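You operate a simulated robot arm through the tools that you are given. There is no shell and no other tool. Be economical: measure what you need, move in short steps, check, and stop when the job is done.

Carry out the task below with a simulated robot arm. There is one attempt and no reset: what you move stays moved.

JOB
Top up the wide glass to its ring, then scrub the wax drips off the steel stand.
Fine: wax from the small jug; jug and pad back; other glass stays as it is.

It is judged by the outcome, as a careful person would: the job done as asked, and still so three seconds after it is handed in. It fails if anything else is knocked over, pushed out of place, dropped, spilled or broken.

ROBOT AND FRAMES
A 6-joint arm with a two-finger parallel gripper, fixed in place. Base frame: the origin is at the foot of the arm, x ahead of it, y to its left, z up; the work surface is at about z = 0.85. Lengths are in m, angles in rad, forces in N, time in s.
With the tool pointing down near the work surface it reaches from about 0.18 to 0.76 m from the base axis. Its first joint turns from -2.897 to 2.897 rad. Payload 3.91 kg.
The tool frame sits at the grasp point between the pads (the TCP): z along the fingers, y along the line on which they close. The tips reach 0.03 m beyond it. Largest opening 0.11 m; finger width 0.02, thickness 0.01; the body of the gripper, 0.048 by 0.112 m, starts 0.055 m behind the TCP.
Orientation is told as [roll, pitch, yaw] about the base's x, y, z axes, in that order, counted from this pose: with the fingers straight down and closing along the base's y, the tool's x points along the base's -x, its y along +y and its z along -z.

CONTROLS
- The arm moves only by the tool nudge_tool. Its argument "plan" is a list of rows, each an object (a shift or turn left out is 0, a gripper value left out holds the last) with "offset": the shift along the tool's x, y, z in units of 30 mm (1.0 is 30 mm), a list of three; "angular": the turn, a rotation vector about the tool's x, y, z in units of 8 degrees (1.0 is 8 degrees), a list of three; "grip": the closure, from 0 (fully open) to 1 (shut). In form: [{"offset": [tx, ty, tz], "angular": [wx, wy, wz], "grip": grip}, ...]. A call has 1 to 8 rows; each row shifts and turns the commanded pose from where the row before left it, along the tool's axes as they then stand. A call with a number of a shift or a turn outside -1 to 1 is refused whole. A row lasts 0.2 s, in which the tool goes at most 0.05 m and 0.15 rad; a call with a longer step from one row to the next is refused whole, and so is a gripper value outside its range. Where a pose cannot be reached the arm comes as near as it can. A force on the tool above 50 N (or 10 N above the force at the start of the call, whichever is more), or a blocked arm, ends the call early, and 0.2 s more pass. The fingers move at their own pace (about 0.045 m/s each) and stop on an object; they squeeze with about 31 N. The grip force told is the motor's: it shows also when the fingers shut on nothing. Time passes only in rows, and 0.2 s behind the last, so rows that do not move let the fingers close. It gives the time, the measured TCP pose, the force on the tool (base axes), the opening and the grip force at its end, in the units of the frame above (readings bear some noise), and new pictures: "pictures" is both (left out), scene, wrist or none.
- Cameras (640 x 400 px; columns grow to the right, rows downward): "scene" is fixed at [0.2209, 0.6512, 1.6146]; the picture's right is [-0.95, -0.30, 0.00], its down [-0.24, 0.78, -0.58] and it looks along [0.17, -0.55, -0.81] (base axes); focal length 260 px, centre (320, 200). "wrist" rides on the gripper at [0.071, 0.022, -0.107] in the tool frame; the picture's right is [-0.29, 0.96, 0.00], its down [-0.76, -0.23, -0.61] and it looks along [-0.58, -0.18, 0.79] (tool axes); focal length 243 px, centre (320, 200). There is no depth. A picture from a camera that has moved, and an enlarged one, comes with that camera's place and axes in the base frame and with its lens.
- lift_body(by): slides the trunk up (or, below 0, down) by that many m; the arm rides with it, the base frame stays. It gives what a move gives, with no picture.
- close_up(camera, box): a new picture of the part [left, top, right, bottom] of that camera's present view, enlarged. The clock stands still meanwhile.
- close_job(): hands the job in; it is judged then, once.

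Work in short steps. Places have to be worked out from the pictures, the camera data and where the tool is seen: move nearer, look again, correct. Check each grasp and each placing, and mend what went wrong. You have 120 turns and 170 pictures in all, those below and enlarged ones among them. Open the gripper and draw the arm clear of the work before you hand the job in, unless the task says otherwise; then end with one line.

The tools are called after "Request:" as name(argument=value, ...) on one line, values as JSON. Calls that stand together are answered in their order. nudge_tool: Moves the arm, as the interface text tells. Its arguments: {"type":"object","properties":{"plan":{"type":"array"},"pictures":{"type":"string","enum":["both","scene","wrist","none"]}},"required":["plan"]} The other tools are called the same way: lift_body (by) slides the trunk up or down; close_up (camera, box) takes an enlarged picture of a part of a camera's view; close_job () hands the job in.

At the start:

```text
time: 0.0
tool_pos: [0.3069, 0.2539, 1.2685]
ee_rot: [0.001, 0.001, 0.001]
contact_force: [0.4, -0.4, -0.2]
opening: 0.1099
grasp_force: 0.0
trunk travel left (down, up): [-0.525, 0.065]
```

scene: 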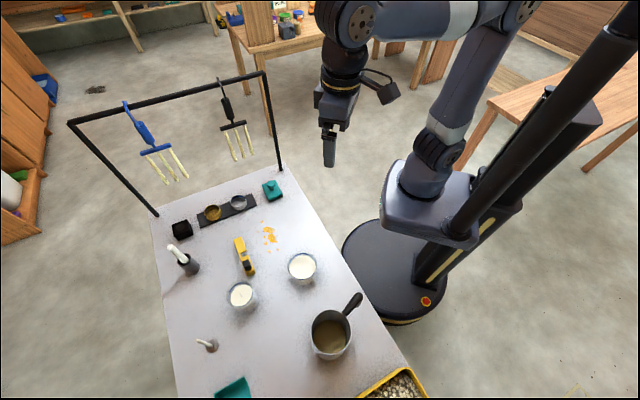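
wrist: 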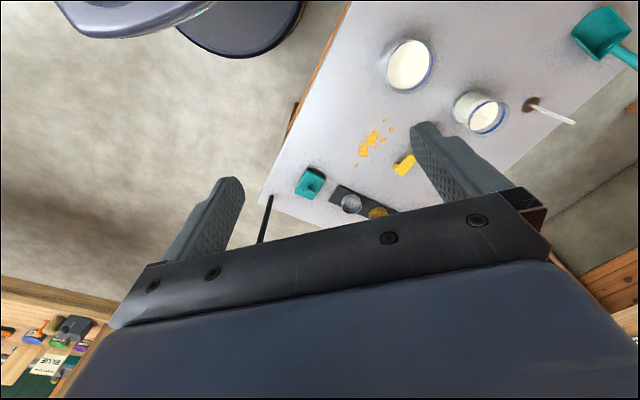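

I see two glasses, a pot with handle, a teal pad and small items near a dark stand. I take enlarged pictures to identify them.

Request:
close_up(camera="scene", box=[150, 170, 310, 270])

Request:
close_up(camera="scene", box=[210, 240, 370, 340])

Request:
close_up(camera="scene", box=[160, 300, 420, 400])

```text
4.00 times, centred on (230, 220) of scene
camera zoom: at [0.2209, 0.6512, 1.6146], right [-0.95, -0.3, 0.0], down [-0.24, 0.78, -0.58], along [0.17, -0.55, -0.81], focal length 1042 px, centre (680, 120)
```

zoom: 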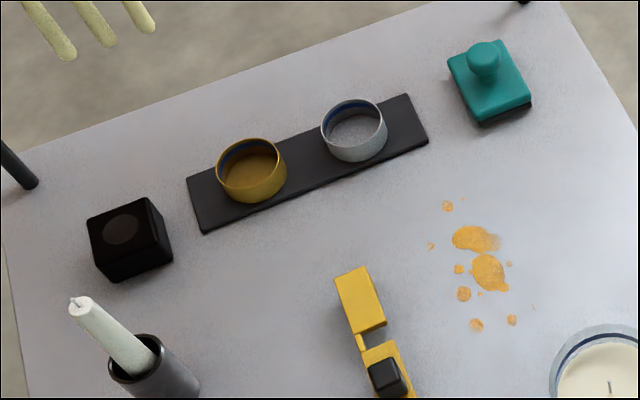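

```text
4.00 times, centred on (290, 290) of scene
camera zoom: at [0.2209, 0.6512, 1.6146], right [-0.95, -0.3, 0.0], down [-0.24, 0.78, -0.58], along [0.17, -0.55, -0.81], focal length 1042 px, centre (440, -160)
```

zoom: 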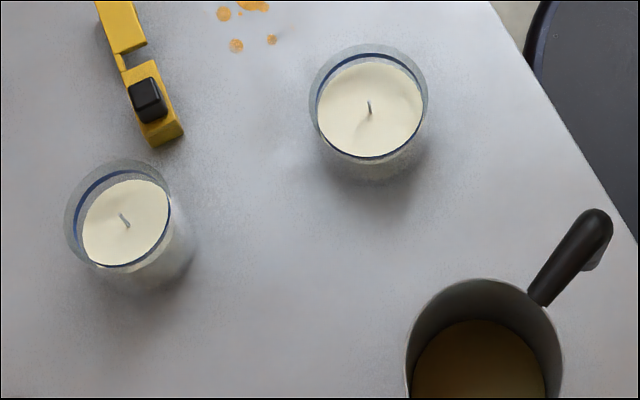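

```text
2.46 times, centred on (290, 350) of scene
camera zoom: at [0.2209, 0.6512, 1.6146], right [-0.95, -0.3, 0.0], down [-0.24, 0.78, -0.58], along [0.17, -0.55, -0.81], focal length 641 px, centre (394, -169)
```

zoom: 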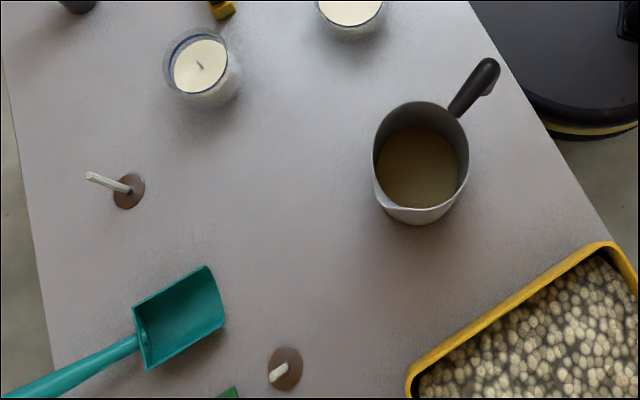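

I look at the part of the table below the picture's edge, and at the glasses enlarged further.

Request:
close_up(camera="scene", box=[60, 390, 560, 400])

Request:
close_up(camera="scene", box=[270, 240, 334, 280])

Request:
close_up(camera="scene", box=[210, 275, 274, 315])

Request:
close_up(camera="scene", box=[290, 280, 386, 370])

```text
1.28 times, centred on (310, 395) of scene
camera zoom: at [0.2209, 0.6512, 1.6146], right [-0.95, -0.3, 0.0], down [-0.24, 0.78, -0.58], along [0.17, -0.55, -0.81], focal length 333 px, centre (333, -50)
```

zoom: 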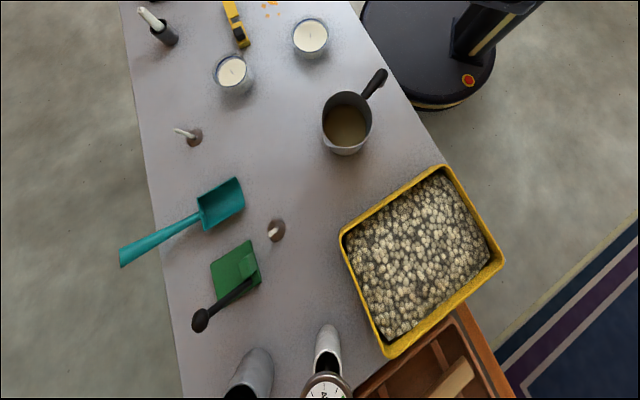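

```text
10.00 times, centred on (302, 260) of scene
camera zoom: at [0.2209, 0.6512, 1.6146], right [-0.95, -0.3, 0.0], down [-0.24, 0.78, -0.58], along [0.17, -0.55, -0.81], focal length 2604 px, centre (500, -400)
```

zoom: 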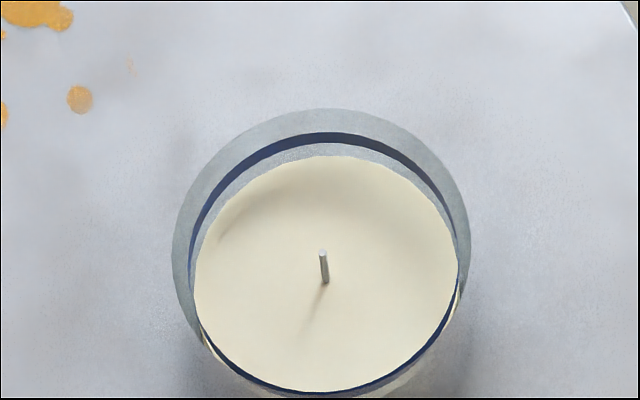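

```text
10.00 times, centred on (242, 295) of scene
camera zoom: at [0.2209, 0.6512, 1.6146], right [-0.95, -0.3, 0.0], down [-0.24, 0.78, -0.58], along [0.17, -0.55, -0.81], focal length 2604 px, centre (1100, -750)
```

zoom: 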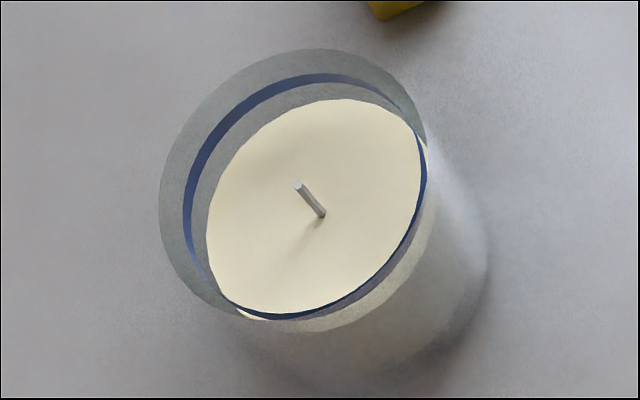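

```text
4.44 times, centred on (338, 325) of scene
camera zoom: at [0.2209, 0.6512, 1.6146], right [-0.95, -0.3, 0.0], down [-0.24, 0.78, -0.58], along [0.17, -0.55, -0.81], focal length 1158 px, centre (240, -356)
```

zoom: 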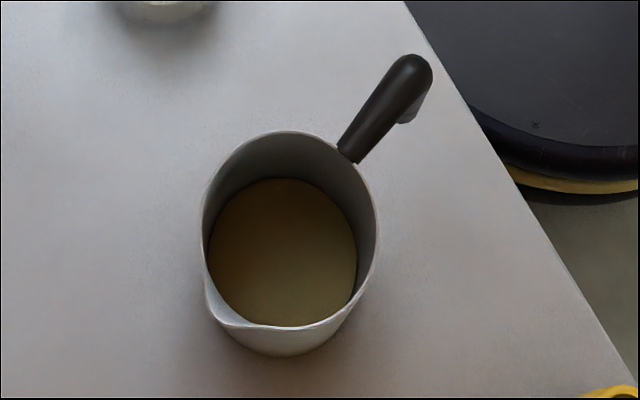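

I look as far below as possible, since there may be a second jug out of view.

Request:
close_up(camera="scene", box=[0, 399, 640, 400])

```text
1.00 times, centred on (320, 400) of scene
camera zoom: at [0.2209, 0.6512, 1.6146], right [-0.95, -0.3, 0.0], down [-0.24, 0.78, -0.58], along [0.17, -0.55, -0.81], focal length 260 px, centre (320, 0)
```

zoom: 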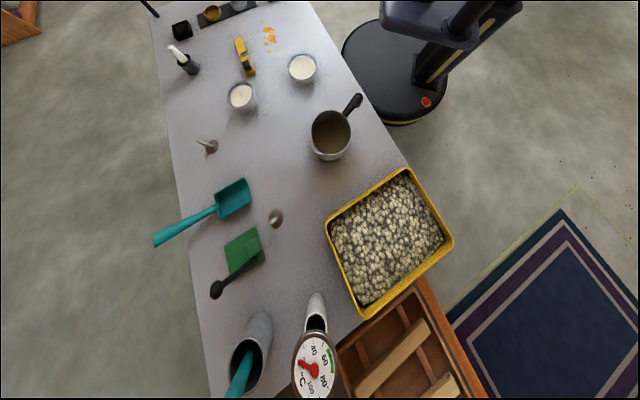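

The small jug stands at about (0.226, 0.549), rim near z 0.95, handle pointing back to the base along azimuth ~67°, spout opposite. I yaw the tool by 64° first.

Request:
nudge_tool(plan=[{"angular": [0, 0, -1]}, {"angular": [0, 0, -1]}, {"angular": [0, 0, -1]}, {"angular": [0, 0, -1]}, {"angular": [0, 0, -1]}, {"angular": [0, 0, -1]}, {"angular": [0, 0, -1]}, {"angular": [0, 0, -1]}], pictures="both")

```text
time: 1.8
tool_pos: [0.3068, 0.2528, 1.27]
ee_rot: [0.0, 0.0, 1.12]
contact_force: [0.8, -0.7, -0.2]
opening: 0.1101
grasp_force: 0.0
trunk travel left (down, up): [-0.525, 0.065]
camera wrist: at [0.2561, 0.197, 1.3766], right [-0.73, 0.68, 0.0], down [0.54, 0.58, 0.61], along [0.41, 0.45, -0.79], focal length 243 px, centre (320, 200)
```

scene: 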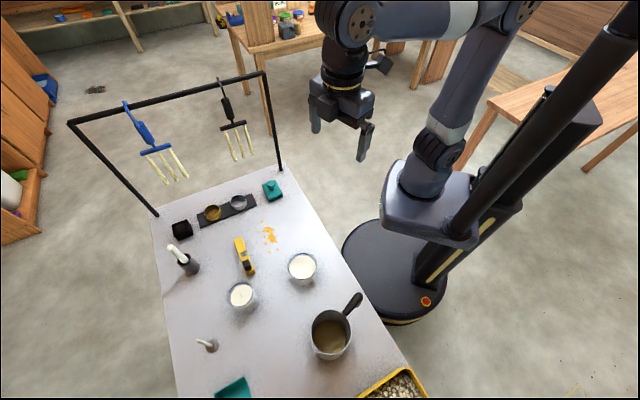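
wrist: 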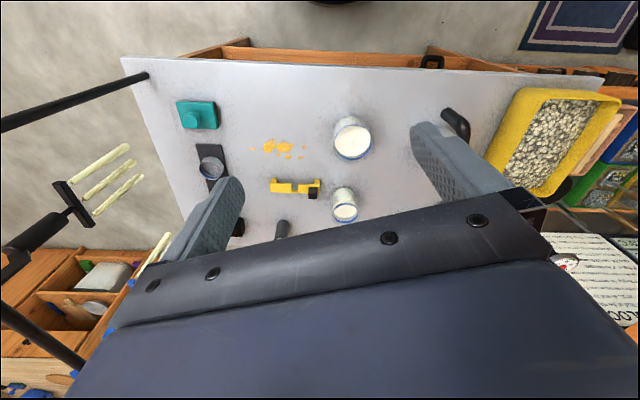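

Now I move sideways to behind the handle and lower to about z 1.1, off the table edge.

Request:
nudge_tool(plan=[{"offset": [0, 0.9, 0.8]}, {"offset": [0, 0.9, 0.8]}, {"offset": [0, 0.9, 0.8]}, {"offset": [0, 0.9, 0.8]}, {"offset": [0, 0.9, 0.8]}, {"offset": [0, 0.9, 0.8]}], pictures="none")

Request:
nudge_tool(plan=[{"angular": [0, -1, 0]}, {"angular": [0, -1, 0]}, {"angular": [0, -1, 0]}, {"angular": [0, -1, 0]}, {"angular": [0, -1, 0]}, {"angular": [0, -1, 0]}, {"angular": [0, -1, 0]}, {"angular": [0, -1, 0]}], pictures="both")

```text
time: 3.2
tool_pos: [0.1631, 0.3245, 1.1273]
ee_rot: [-0.001, 0.001, 1.115]
contact_force: [0.4, -0.1, -0.2]
opening: 0.1098
grasp_force: 0.1
trunk travel left (down, up): [-0.525, 0.065]
```

```text
time: 5.0
tool_pos: [0.1646, 0.3207, 1.1245]
ee_rot: [-0.017, -1.055, 1.119]
contact_force: [1.0, -0.2, 0.2]
opening: 0.1099
grasp_force: 0.0
out of reach, approached as far as the arm can: row 8
trunk travel left (down, up): [-0.525, 0.065]
camera wrist: at [0.0868, 0.2159, 1.1144], right [-0.79, 0.56, 0.24], down [0.13, -0.24, 0.96], along [0.6, 0.79, 0.12], focal length 243 px, centre (320, 200)
```

scene: 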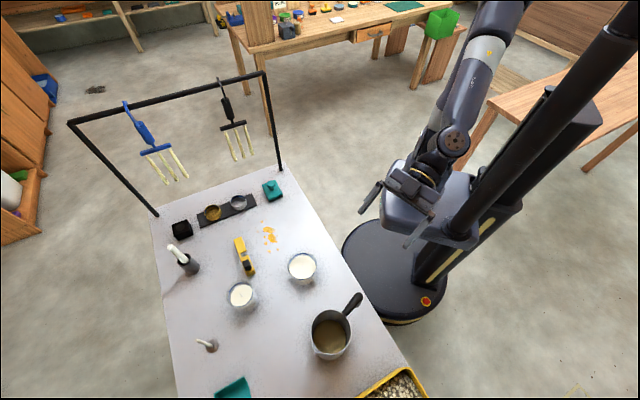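
wrist: 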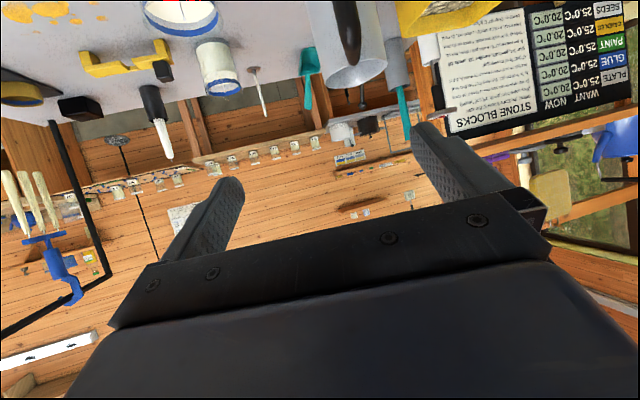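

The arm hit its fold limit at ~60° tilt, which is fine. I look at the jug through the wrist camera, beyond its top edge.

Request:
close_up(camera="wrist", box=[220, 0, 480, 2])

```text
2.46 times, centred on (350, 1) of wrist
camera zoom: at [0.0868, 0.2159, 1.1144], right [-0.79, 0.56, 0.24], down [0.13, -0.24, 0.96], along [0.6, 0.79, 0.12], focal length 597 px, centre (246, 690)
```

zoom: 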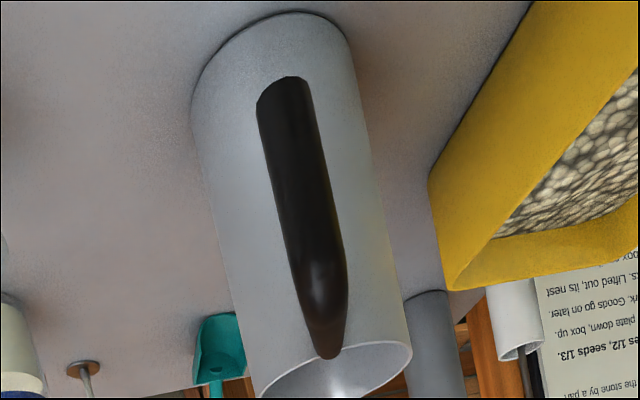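

Triangulating the two views gives jug rim z≈1.0, radius ≈0.042, centre ≈(0.225,0.556), and the handle droops from the rim, so I'll grip the body just under the rim from above with a ~24° lean. First I reduce the tilt.

Request:
nudge_tool(plan=[{"angular": [0, 1, 0]}, {"angular": [0, 1, 0]}, {"angular": [0, 1, 0]}, {"angular": [0, 1, 0]}, {"angular": [0, 0.5, 0]}], pictures="none")

```text
time: 6.2
tool_pos: [0.164, 0.322, 1.1244]
ee_rot: [-0.018, -0.481, 1.101]
contact_force: [0.3, 0.8, -0.4]
opening: 0.1099
grasp_force: 0.0
out of reach, approached as far as the arm can: row 1
trunk travel left (down, up): [-0.525, 0.065]
```

Tilt is now 27.6°. I move outward towards above the jug at constant height and look.

Request:
nudge_tool(plan=[{"offset": [-0.886, 0.28, 0.463]}, {"offset": [-0.886, 0.28, 0.463]}, {"offset": [-0.886, 0.28, 0.463]}, {"offset": [-0.886, 0.28, 0.463]}, {"offset": [-0.886, 0.28, 0.463]}, {"offset": [-0.886, 0.28, 0.463]}], pictures="both")

```text
time: 7.6
tool_pos: [0.2015, 0.5064, 1.1226]
ee_rot: [-0.019, -0.482, 1.099]
contact_force: [0.3, 0.5, -0.4]
opening: 0.1099
grasp_force: 0.0
trunk travel left (down, up): [-0.525, 0.065]
camera wrist: at [0.1307, 0.4155, 1.1835], right [-0.73, 0.67, 0.12], down [0.37, 0.25, 0.89], along [0.57, 0.7, -0.43], focal length 243 px, centre (320, 200)
```

scene: 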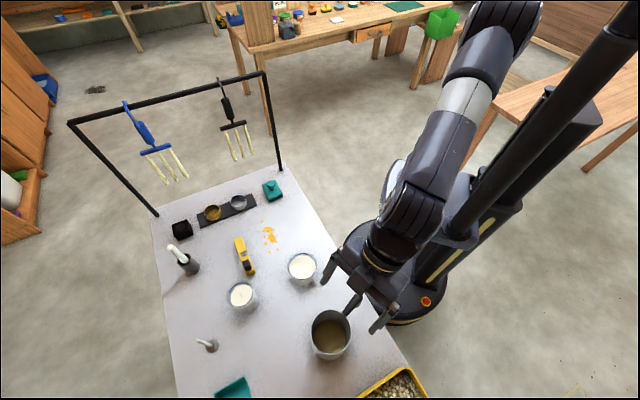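
wrist: 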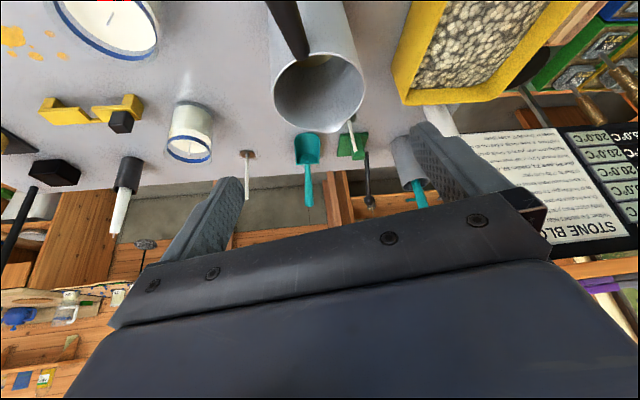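

Jug centre from the wrist view ≈(0.224,0.551), well centred between the fingers. I move forward 0.05 and down 0.06 and check.

Request:
nudge_tool(plan=[{"offset": [-0.193, 0, 0.853]}, {"offset": [-0.193, 0, 0.853]}, {"offset": [-0.193, 0, 0.853]}], pictures="both")

Request:
close_up(camera="scene", box=[270, 270, 398, 350])

Request:
close_up(camera="wrist", box=[160, 0, 480, 2])

```text
time: 8.4
tool_pos: [0.2283, 0.5496, 1.0638]
ee_rot: [-0.019, -0.484, 1.099]
contact_force: [-0.5, 0.2, 0.0]
opening: 0.1101
grasp_force: 0.0
trunk travel left (down, up): [-0.525, 0.065]
camera wrist: at [0.1567, 0.459, 1.1251], right [-0.73, 0.67, 0.12], down [0.37, 0.25, 0.9], along [0.57, 0.7, -0.43], focal length 243 px, centre (320, 200)
```

scene: 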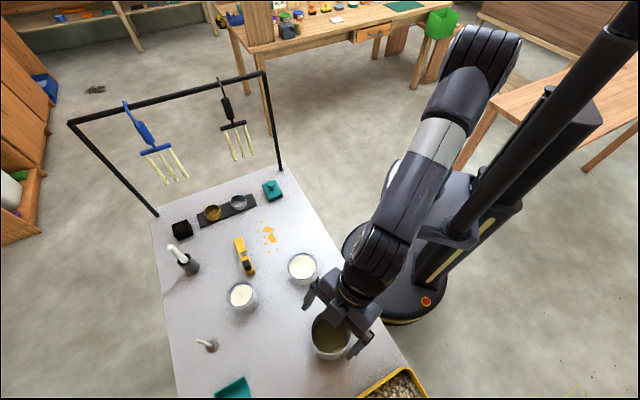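
wrist: 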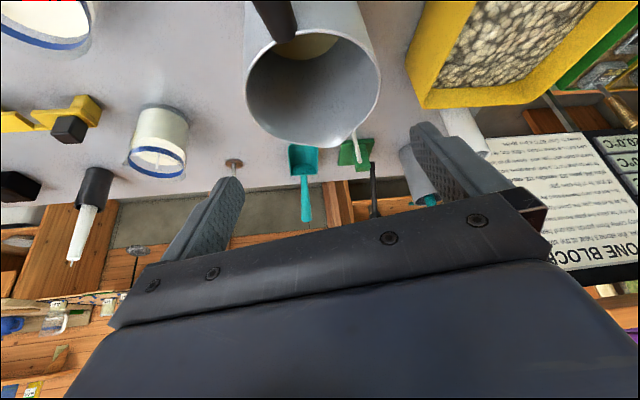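

```text
5.00 times, centred on (334, 310) of scene
camera zoom: at [0.2209, 0.6512, 1.6146], right [-0.95, -0.3, 0.0], down [-0.24, 0.78, -0.58], along [0.17, -0.55, -0.81], focal length 1302 px, centre (250, -350)
```

zoom: 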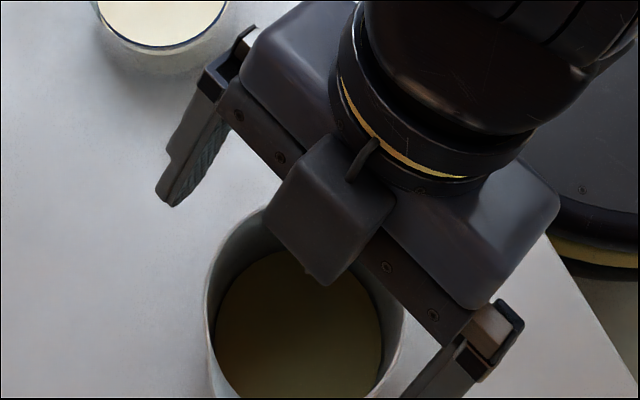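

```text
2.00 times, centred on (320, 1) of wrist
camera zoom: at [0.1567, 0.459, 1.1251], right [-0.73, 0.67, 0.12], down [0.37, 0.25, 0.9], along [0.57, 0.7, -0.43], focal length 485 px, centre (320, 598)
```

zoom: 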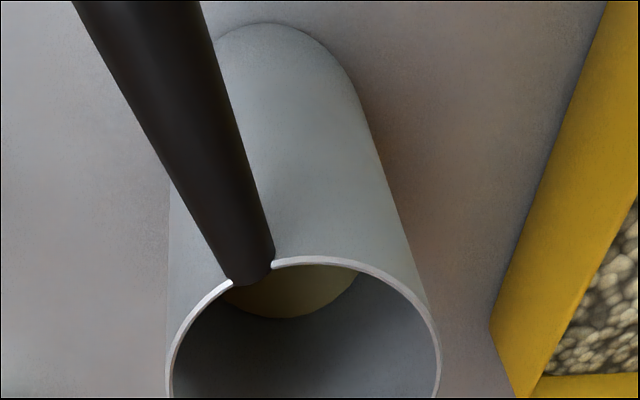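

The jug centre is about 4 mm to tool +y; I correct that and lower ~0.097 straight so the fingers straddle the body under the rim.

Request:
nudge_tool(plan=[{"offset": [0.396, 0.035, 0.705]}, {"offset": [0.396, 0.035, 0.705]}, {"offset": [0.396, 0.035, 0.705]}], pictures="both")

Request:
close_up(camera="scene", box=[270, 280, 398, 360])

Request:
close_up(camera="wrist", box=[160, 0, 480, 2])

```text
time: 9.2
tool_pos: [0.2248, 0.5476, 0.9928]
ee_rot: [-0.02, -0.483, 1.1]
contact_force: [0.5, -0.2, -0.3]
opening: 0.1098
grasp_force: 0.0
trunk travel left (down, up): [-0.525, 0.065]
camera wrist: at [0.153, 0.4575, 1.0533], right [-0.73, 0.67, 0.12], down [0.37, 0.25, 0.89], along [0.57, 0.7, -0.43], focal length 243 px, centre (320, 200)
```

scene: 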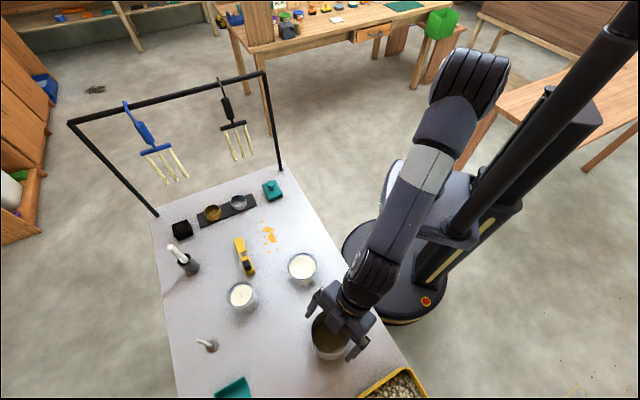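
wrist: 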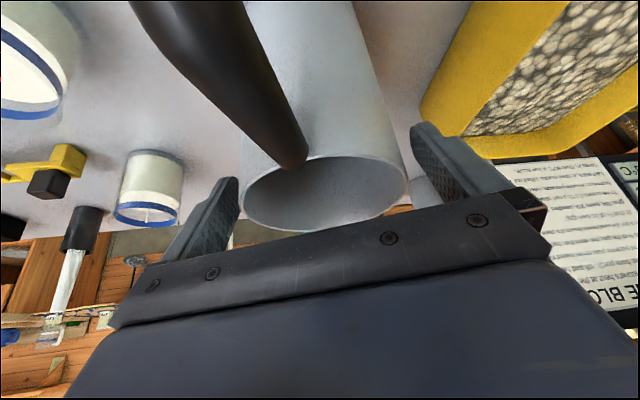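

```text
5.00 times, centred on (334, 320) of scene
camera zoom: at [0.2209, 0.6512, 1.6146], right [-0.95, -0.3, 0.0], down [-0.24, 0.78, -0.58], along [0.17, -0.55, -0.81], focal length 1302 px, centre (250, -400)
```

zoom: 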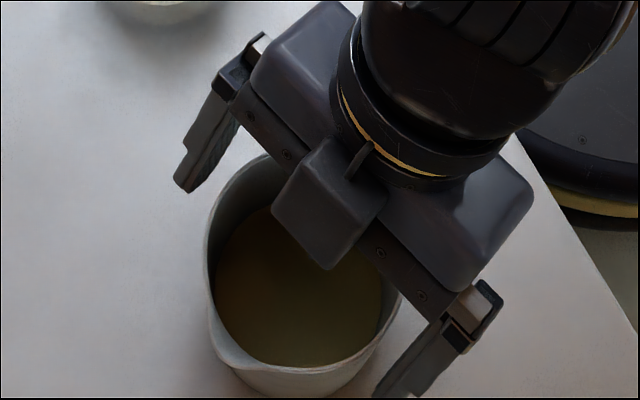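

```text
2.00 times, centred on (320, 1) of wrist
camera zoom: at [0.153, 0.4575, 1.0533], right [-0.73, 0.67, 0.12], down [0.37, 0.25, 0.89], along [0.57, 0.7, -0.43], focal length 485 px, centre (320, 598)
```

zoom: 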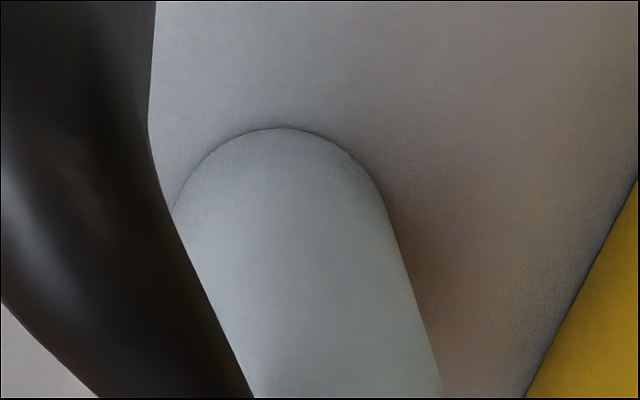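

Jug centred between fingers. I lower another 22 mm and then close the gripper.

Request:
nudge_tool(plan=[{"offset": [0.17, 0, 0.325]}, {"offset": [0.17, 0, 0.325]}], pictures="both")

```text
time: 9.8
tool_pos: [0.2248, 0.548, 0.9685]
ee_rot: [-0.021, -0.48, 1.099]
contact_force: [-0.9, 0.1, -0.1]
opening: 0.1099
grasp_force: 0.1
trunk travel left (down, up): [-0.525, 0.065]
camera wrist: at [0.1531, 0.4576, 1.0302], right [-0.73, 0.67, 0.12], down [0.37, 0.25, 0.89], along [0.57, 0.7, -0.43], focal length 243 px, centre (320, 200)
```

scene: 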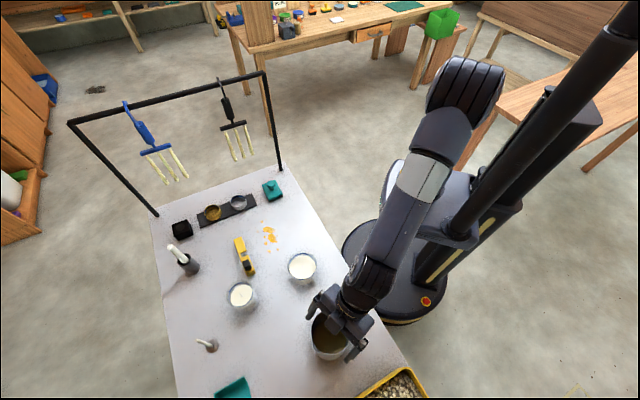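
wrist: 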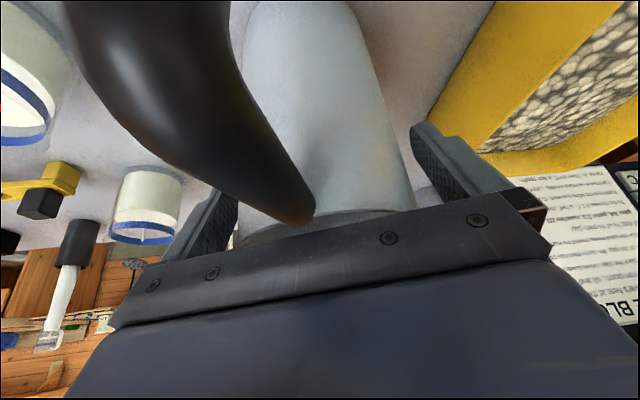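

No contact; the rim is just ahead of the palm. I close on the body.

Request:
nudge_tool(plan=[{"grip": 1}, {"grip": 1}, {"grip": 1}, {"grip": 1}, {"grip": 1}], pictures="wrist")

```text
time: 11.0
tool_pos: [0.2261, 0.5476, 0.9694]
ee_rot: [-0.019, -0.484, 1.099]
contact_force: [-2.7, 0.9, 1.3]
opening: 0.0869
grasp_force: 31.1
trunk travel left (down, up): [-0.525, 0.065]
camera wrist: at [0.1529, 0.4576, 1.0305], right [-0.73, 0.67, 0.12], down [0.37, 0.25, 0.9], along [0.57, 0.7, -0.43], focal length 243 px, centre (320, 200)
```

wrist: 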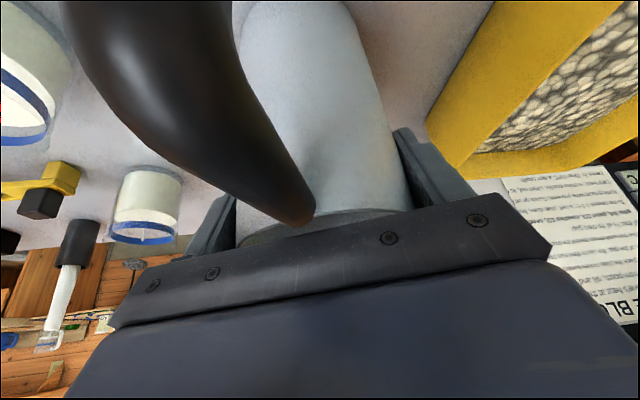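

Firm grip at 0.087 m. I lift straight up gently by ~0.05 and check the weight.

Request:
nudge_tool(plan=[{"offset": [-0.12, 0, -0.22]}, {"offset": [-0.23, 0, -0.44]}, {"offset": [-0.23, 0, -0.44]}, {"offset": [-0.23, 0, -0.44]}, {"offset": [0, 0, 0]}], pictures="both")

Request:
close_up(camera="scene", box=[270, 280, 398, 360])

```text
time: 12.2
tool_pos: [0.2231, 0.5497, 1.0201]
ee_rot: [-0.019, -0.483, 1.1]
contact_force: [-0.1, -0.1, -3.1]
opening: 0.0867
grasp_force: 30.8
trunk travel left (down, up): [-0.525, 0.065]
camera wrist: at [0.1511, 0.4587, 1.0816], right [-0.73, 0.67, 0.12], down [0.37, 0.25, 0.89], along [0.57, 0.7, -0.43], focal length 243 px, centre (320, 200)
```

scene: 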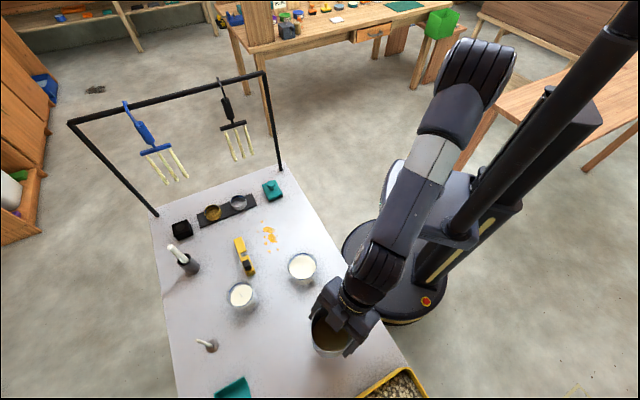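
wrist: 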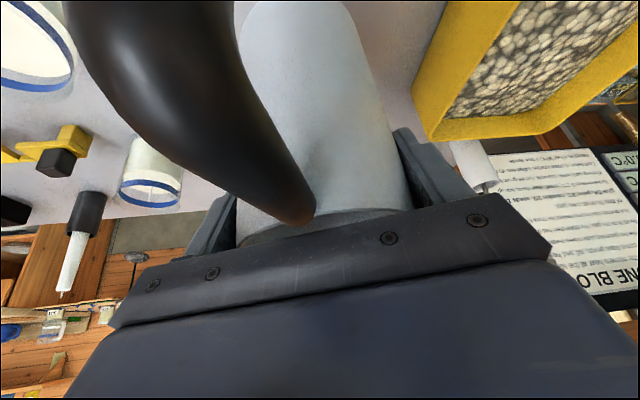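

```text
5.00 times, centred on (334, 320) of scene
camera zoom: at [0.2209, 0.6512, 1.6146], right [-0.95, -0.3, 0.0], down [-0.24, 0.78, -0.58], along [0.17, -0.55, -0.81], focal length 1302 px, centre (250, -400)
```

zoom: 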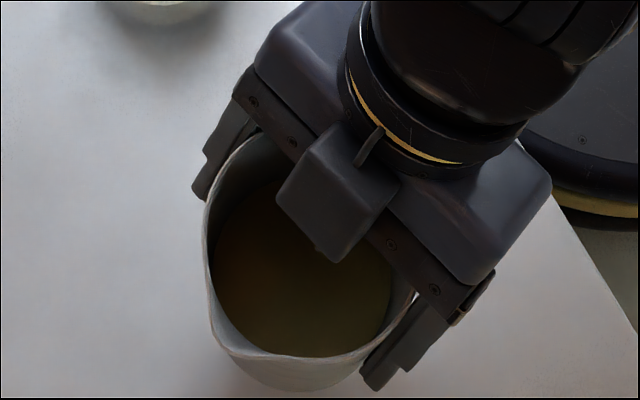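

Jug is level, weighs ~3 N. I lift another 50 mm and then turn about the vertical so the spout will point toward the wide glass (spout azimuth ≈22°), keeping the jug upright.

Request:
nudge_tool(plan=[{"offset": [-0.193, 0, -0.369]}, {"offset": [-0.193, 0, -0.369]}, {"offset": [-0.193, 0, -0.369]}, {"offset": [-0.193, 0, -0.369]}], pictures="none")

Request:
nudge_tool(plan=[{"angular": [0.347, 0, 0.665]}, {"angular": [0.347, 0, 0.665]}, {"angular": [0.347, 0, 0.665]}, {"angular": [0.347, 0, 0.665]}, {"angular": [0.347, 0, 0.665]}, {"angular": [0.347, 0, 0.665]}, {"angular": [0.347, 0, 0.665]}, {"angular": [0.347, 0, 0.665]}], pictures="both")

```text
time: 13.2
tool_pos: [0.2223, 0.5476, 1.0712]
ee_rot: [-0.018, -0.481, 1.098]
contact_force: [-0.3, 0.9, -5.2]
opening: 0.0867
grasp_force: 30.5
trunk travel left (down, up): [-0.525, 0.065]
```

```text
time: 15.0
tool_pos: [0.2242, 0.5497, 1.071]
ee_rot: [-0.014, -0.495, 0.257]
contact_force: [-0.1, -0.3, -4.3]
opening: 0.0867
grasp_force: 31.2
trunk travel left (down, up): [-0.525, 0.065]
camera wrist: at [0.1079, 0.542, 1.1307], right [0.01, 0.99, 0.13], down [0.42, -0.12, 0.9], along [0.91, 0.05, -0.42], focal length 243 px, centre (320, 200)
```

scene: 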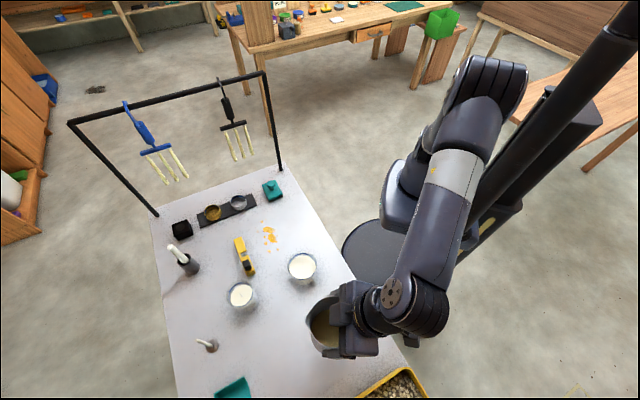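
wrist: 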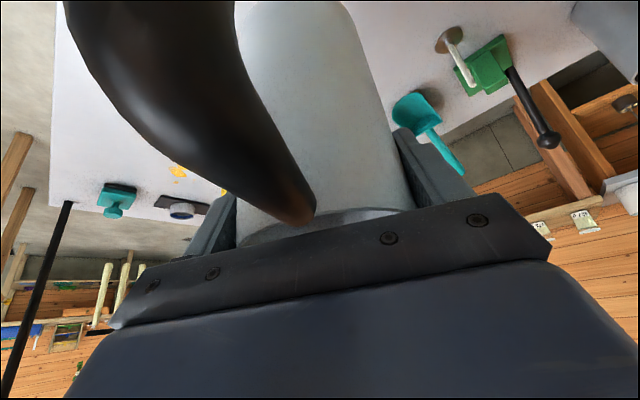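

Jug upright with spout facing ~22°. I move it sideways at constant height to behind the wide glass.

Request:
nudge_tool(plan=[{"offset": [-0.05, -0.5, 0.03]}, {"offset": [-0.06, -0.88, 0.033]}, {"offset": [-0.06, -0.88, 0.033]}, {"offset": [-0.06, -0.88, 0.033]}, {"offset": [-0.06, -0.88, 0.033]}, {"offset": [-0.06, -0.88, 0.033]}, {"offset": [-0.06, -0.88, 0.033]}, {"offset": [-0.03, -0.4, 0.02]}], pictures="both")

Request:
close_up(camera="scene", box=[250, 210, 378, 290])

```text
time: 16.8
tool_pos: [0.2858, 0.374, 1.0731]
ee_rot: [-0.012, -0.495, 0.258]
contact_force: [-0.1, -0.2, -4.7]
opening: 0.0864
grasp_force: 30.6
trunk travel left (down, up): [-0.525, 0.065]
camera wrist: at [0.1693, 0.366, 1.1326], right [0.01, 0.99, 0.13], down [0.42, -0.12, 0.9], along [0.91, 0.05, -0.42], focal length 243 px, centre (320, 200)
```

scene: 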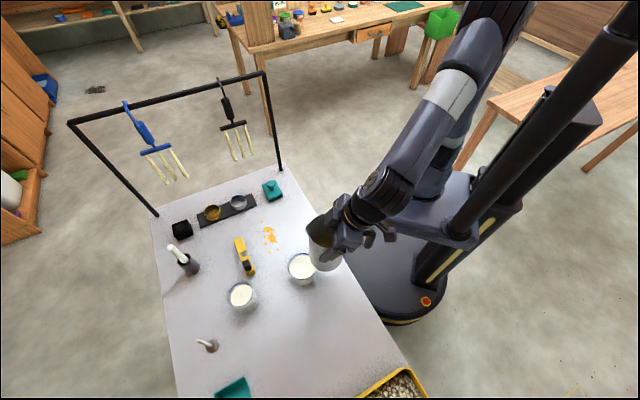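
wrist: 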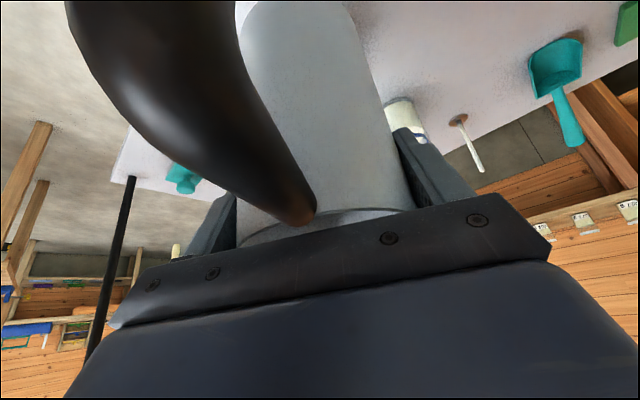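

```text
5.00 times, centred on (314, 250) of scene
camera zoom: at [0.2209, 0.6512, 1.6146], right [-0.95, -0.3, 0.0], down [-0.24, 0.78, -0.58], along [0.17, -0.55, -0.81], focal length 1302 px, centre (350, -50)
```

zoom: 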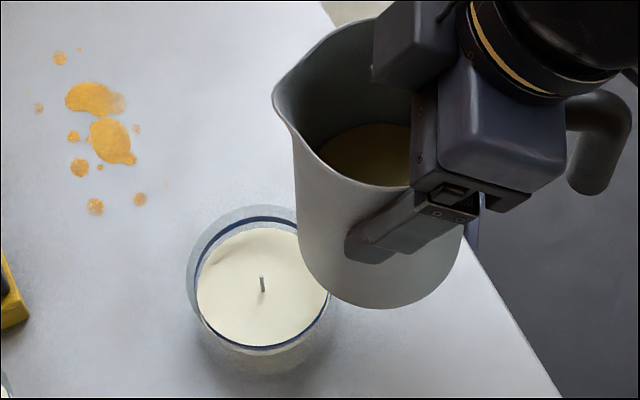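

Clear view: spout tip at ≈(0.338,0.390,1.10), glass centre ≈(0.350,0.402). I shift 10 mm in tool y and tilt 32° while still high.

Request:
nudge_tool(plan=[{"offset": [0, 0.33, 0]}, {"angular": [0.03, 0.8, -0.016]}, {"angular": [0.03, 0.8, -0.016]}, {"angular": [0.03, 0.8, -0.016]}, {"angular": [0.03, 0.8, -0.016]}, {"angular": [0.03, 0.8, -0.016]}], pictures="none")

Request:
close_up(camera="scene", box=[250, 210, 378, 290])

```text
time: 18.2
tool_pos: [0.2824, 0.3828, 1.0718]
ee_rot: [-0.034, 0.067, 0.258]
contact_force: [0.5, 0.4, -4.5]
opening: 0.0869
grasp_force: 30.7
trunk travel left (down, up): [-0.525, 0.065]
```

```text
5.00 times, centred on (314, 250) of scene
camera zoom: at [0.2209, 0.6512, 1.6146], right [-0.95, -0.3, 0.0], down [-0.24, 0.78, -0.58], along [0.17, -0.55, -0.81], focal length 1302 px, centre (350, -50)
```

zoom: 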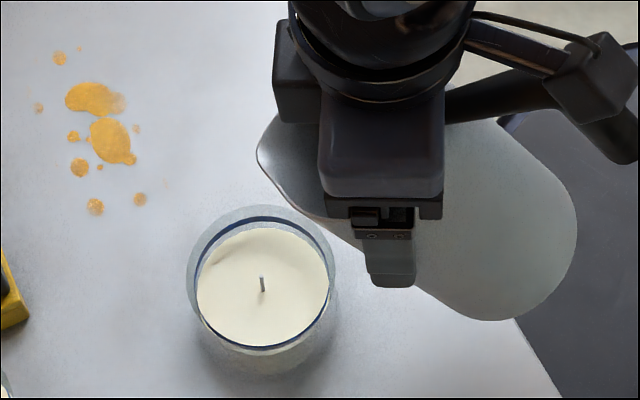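

The spout is now above the glass centre line. I tilt to ~45° while lowering 40 mm, checking for flow.

Request:
nudge_tool(plan=[{"offset": [0, 0, 0.45], "angular": [0.03, 0.6, -0.016]}, {"offset": [0.03, 0, 0.45], "angular": [0.03, 0.6, -0.016]}, {"offset": [-0.05, 0, 0.45], "angular": [0.02, 0.4, -0.01]}], pictures="none")

Request:
close_up(camera="scene", box=[250, 210, 378, 290])

```text
time: 19.0
tool_pos: [0.2788, 0.3813, 1.0329]
ee_rot: [-0.045, 0.288, 0.254]
contact_force: [-0.2, -0.7, -4.8]
opening: 0.0867
grasp_force: 31.4
trunk travel left (down, up): [-0.525, 0.065]
```

```text
5.00 times, centred on (314, 250) of scene
camera zoom: at [0.2209, 0.6512, 1.6146], right [-0.95, -0.3, 0.0], down [-0.24, 0.78, -0.58], along [0.17, -0.55, -0.81], focal length 1302 px, centre (350, -50)
```

zoom: 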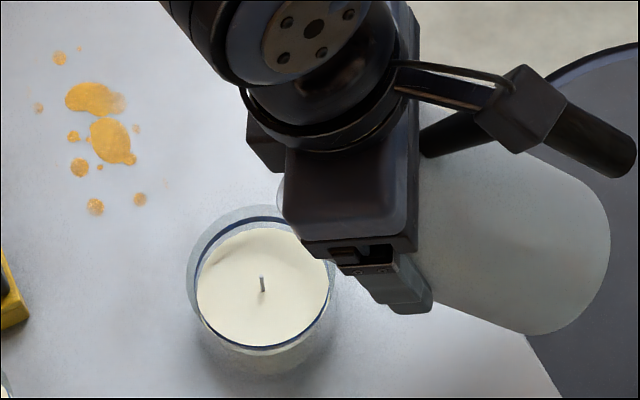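

No flow yet at 45°. I lower 30 mm more, advance 6 mm, and tilt to ~53°.

Request:
nudge_tool(plan=[{"offset": [-0.26, 0, 0.43], "angular": [0.02, 0.5, -0.01]}, {"offset": [-0.27, 0, 0.43], "angular": [0.02, 0.5, -0.01]}], pictures="none")

Request:
close_up(camera="scene", box=[250, 210, 378, 290])

```text
time: 19.6
tool_pos: [0.2849, 0.3807, 1.0025]
ee_rot: [-0.052, 0.427, 0.251]
contact_force: [0.4, 0.6, -4.3]
opening: 0.0866
grasp_force: 31.5
trunk travel left (down, up): [-0.525, 0.065]
```

```text
5.00 times, centred on (314, 250) of scene
camera zoom: at [0.2209, 0.6512, 1.6146], right [-0.95, -0.3, 0.0], down [-0.24, 0.78, -0.58], along [0.17, -0.55, -0.81], focal length 1302 px, centre (350, -50)
```

zoom: 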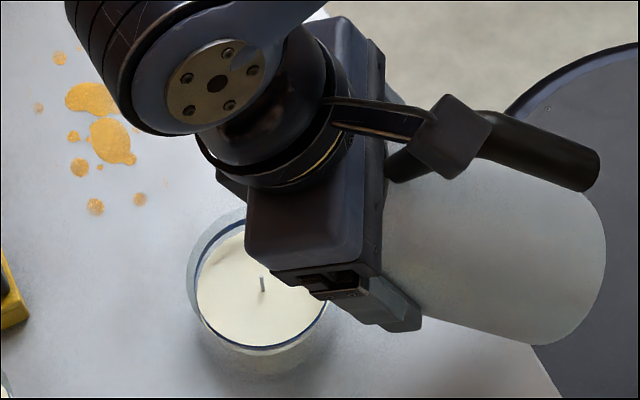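

Still no flow at 53°. I lower 20 mm and tilt 4° more.

Request:
nudge_tool(plan=[{"offset": [-0.15, 0, 0.3], "angular": [0.01, 0.25, -0.005]}, {"offset": [-0.15, 0, 0.3], "angular": [0.01, 0.25, -0.005]}, {}], pictures="none")

Request:
close_up(camera="scene", box=[250, 220, 346, 280])

```text
time: 20.4
tool_pos: [0.2849, 0.3789, 0.9834]
ee_rot: [-0.056, 0.499, 0.247]
contact_force: [0.4, -0.1, -4.6]
opening: 0.0869
grasp_force: 31.1
trunk travel left (down, up): [-0.525, 0.065]
```

```text
6.67 times, centred on (298, 250) of scene
camera zoom: at [0.2209, 0.6512, 1.6146], right [-0.95, -0.3, 0.0], down [-0.24, 0.78, -0.58], along [0.17, -0.55, -0.81], focal length 1736 px, centre (467, -133)
```

zoom: 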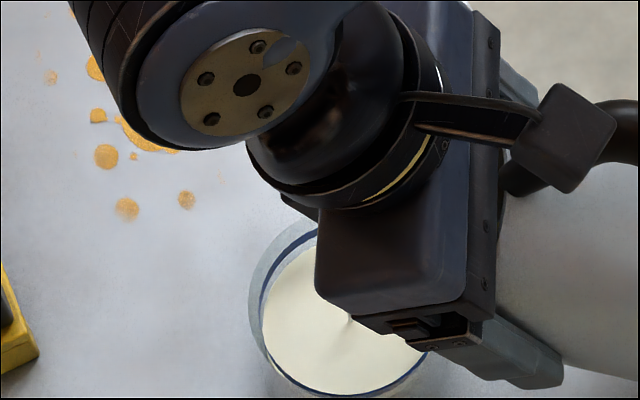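

Tilt 57°. I look closer at the visible level before going on.

Request:
close_up(camera="scene", box=[280, 245, 320, 270])

```text
16.00 times, centred on (300, 258) of scene
camera zoom: at [0.2209, 0.6512, 1.6146], right [-0.95, -0.3, 0.0], down [-0.24, 0.78, -0.58], along [0.17, -0.55, -0.81], focal length 4167 px, centre (640, -720)
```

zoom: 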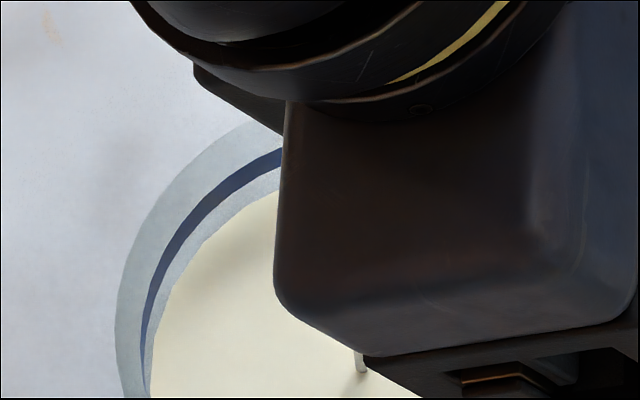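

No pour yet. Tilting 3° more with a pause.

Request:
nudge_tool(plan=[{"offset": [-0.06, 0, -0.03], "angular": [0.01, 0.375, -0.005]}, {}, {}], pictures="none")

Request:
close_up(camera="scene", box=[280, 250, 320, 275])

```text
time: 21.2
tool_pos: [0.2878, 0.38, 0.9826]
ee_rot: [-0.061, 0.55, 0.243]
contact_force: [-0.4, -0.6, -4.2]
opening: 0.0865
grasp_force: 30.6
trunk travel left (down, up): [-0.525, 0.065]
```

```text
16.00 times, centred on (300, 262) of scene
camera zoom: at [0.2209, 0.6512, 1.6146], right [-0.95, -0.3, 0.0], down [-0.24, 0.78, -0.58], along [0.17, -0.55, -0.81], focal length 4167 px, centre (640, -800)
```

zoom: 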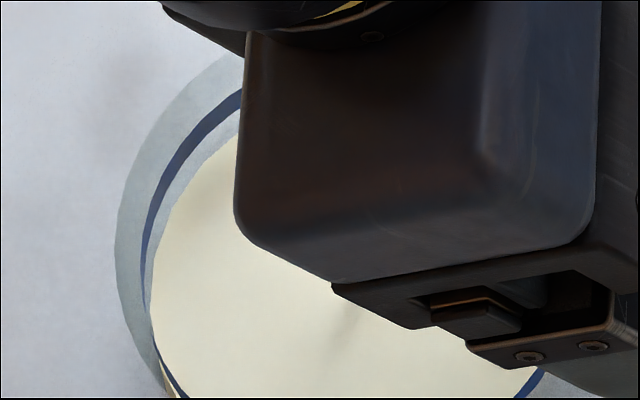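

Still no change. Tilting 3° more.

Request:
nudge_tool(plan=[{"offset": [-0.05, 0, -0.03], "angular": [0.01, 0.375, -0.005]}, {}, {}], pictures="none")

Request:
close_up(camera="scene", box=[280, 250, 320, 275])

```text
time: 22.0
tool_pos: [0.2888, 0.3804, 0.9836]
ee_rot: [-0.061, 0.601, 0.239]
contact_force: [-0.4, 0.3, -4.1]
opening: 0.0865
grasp_force: 30.9
trunk travel left (down, up): [-0.525, 0.065]
```

```text
16.00 times, centred on (300, 262) of scene
camera zoom: at [0.2209, 0.6512, 1.6146], right [-0.95, -0.3, 0.0], down [-0.24, 0.78, -0.58], along [0.17, -0.55, -0.81], focal length 4167 px, centre (640, -800)
```

zoom: 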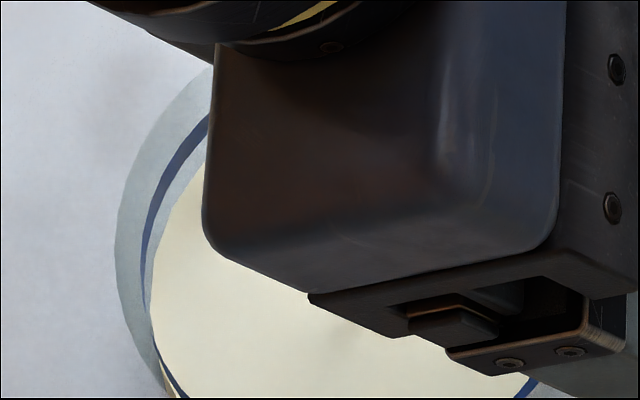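

No pour at 63°. Another 3°.

Request:
nudge_tool(plan=[{"offset": [-0.04, 0, -0.03], "angular": [0.01, 0.375, -0.005]}, {}, {}], pictures="none")

Request:
close_up(camera="scene", box=[280, 250, 320, 275])

```text
time: 22.8
tool_pos: [0.2908, 0.3822, 0.9845]
ee_rot: [-0.065, 0.653, 0.24]
contact_force: [0.2, -0.2, -4.9]
opening: 0.0864
grasp_force: 30.8
trunk travel left (down, up): [-0.525, 0.065]
```

```text
16.00 times, centred on (300, 262) of scene
camera zoom: at [0.2209, 0.6512, 1.6146], right [-0.95, -0.3, 0.0], down [-0.24, 0.78, -0.58], along [0.17, -0.55, -0.81], focal length 4167 px, centre (640, -800)
```

zoom: 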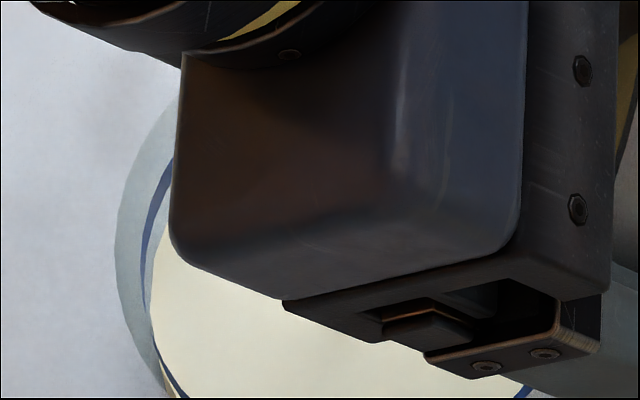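

No flow at 66°. Another 2.5°.

Request:
nudge_tool(plan=[{"offset": [-0.03, 0, -0.02], "angular": [0.01, 0.31, -0.005]}, {}, {}], pictures="none")

Request:
close_up(camera="scene", box=[275, 255, 315, 280])

```text
time: 23.6
tool_pos: [0.2916, 0.3814, 0.9835]
ee_rot: [-0.068, 0.696, 0.235]
contact_force: [0.1, -0.3, -4.0]
opening: 0.0864
grasp_force: 31.2
trunk travel left (down, up): [-0.525, 0.065]
```

```text
16.00 times, centred on (295, 268) of scene
camera zoom: at [0.2209, 0.6512, 1.6146], right [-0.95, -0.3, 0.0], down [-0.24, 0.78, -0.58], along [0.17, -0.55, -0.81], focal length 4167 px, centre (720, -880)
```

zoom: 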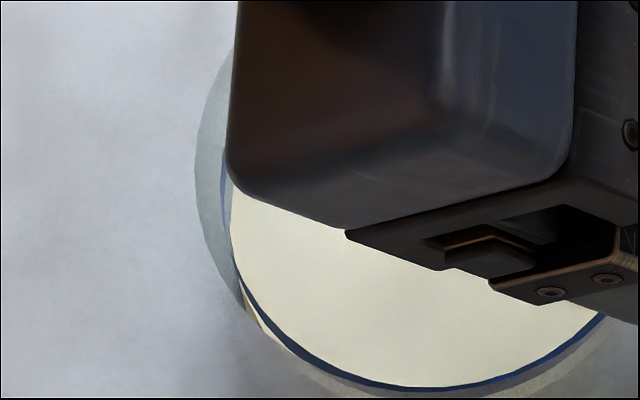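

The view of the far ring is getting hidden; I shift the jug back 10 mm (spout still well inside the glass) to regain it, and tilt 1°.

Request:
nudge_tool(plan=[{"offset": [0.255, 0, 0.214]}, {"angular": [0, 0.12, 0]}, {}, {}], pictures="none")

Request:
close_up(camera="scene", box=[275, 250, 315, 275])

```text
time: 24.6
tool_pos: [0.2814, 0.379, 0.9826]
ee_rot: [-0.069, 0.713, 0.235]
contact_force: [-0.2, -0.3, -4.3]
opening: 0.0865
grasp_force: 30.7
trunk travel left (down, up): [-0.525, 0.065]
```

```text
16.00 times, centred on (295, 262) of scene
camera zoom: at [0.2209, 0.6512, 1.6146], right [-0.95, -0.3, 0.0], down [-0.24, 0.78, -0.58], along [0.17, -0.55, -0.81], focal length 4167 px, centre (720, -800)
```

zoom: 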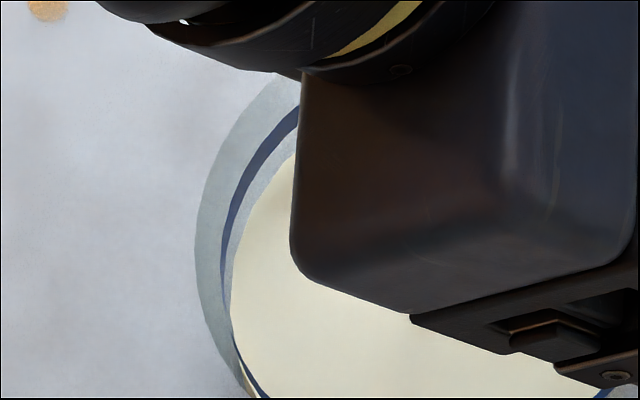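

The ring gap is unchanged (no pour yet), view good. Tilting 1.5°.

Request:
nudge_tool(plan=[{"angular": [0, 0.19, 0]}, {}, {}], pictures="none")

Request:
close_up(camera="scene", box=[275, 250, 315, 275])

```text
time: 25.4
tool_pos: [0.28, 0.3796, 0.9827]
ee_rot: [-0.072, 0.738, 0.232]
contact_force: [0.6, -0.4, -3.9]
opening: 0.0869
grasp_force: 31.0
trunk travel left (down, up): [-0.525, 0.065]
```

```text
16.00 times, centred on (295, 262) of scene
camera zoom: at [0.2209, 0.6512, 1.6146], right [-0.95, -0.3, 0.0], down [-0.24, 0.78, -0.58], along [0.17, -0.55, -0.81], focal length 4167 px, centre (720, -800)
```

zoom: 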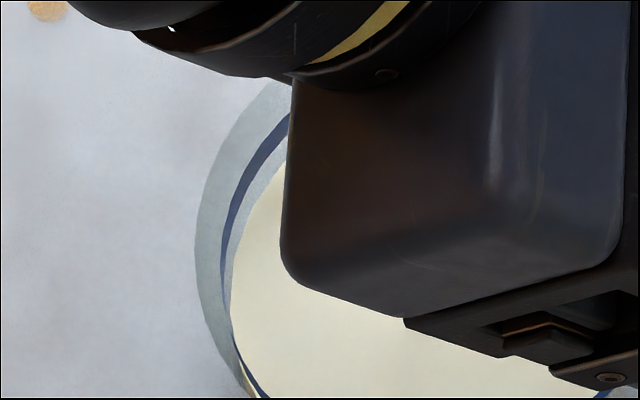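

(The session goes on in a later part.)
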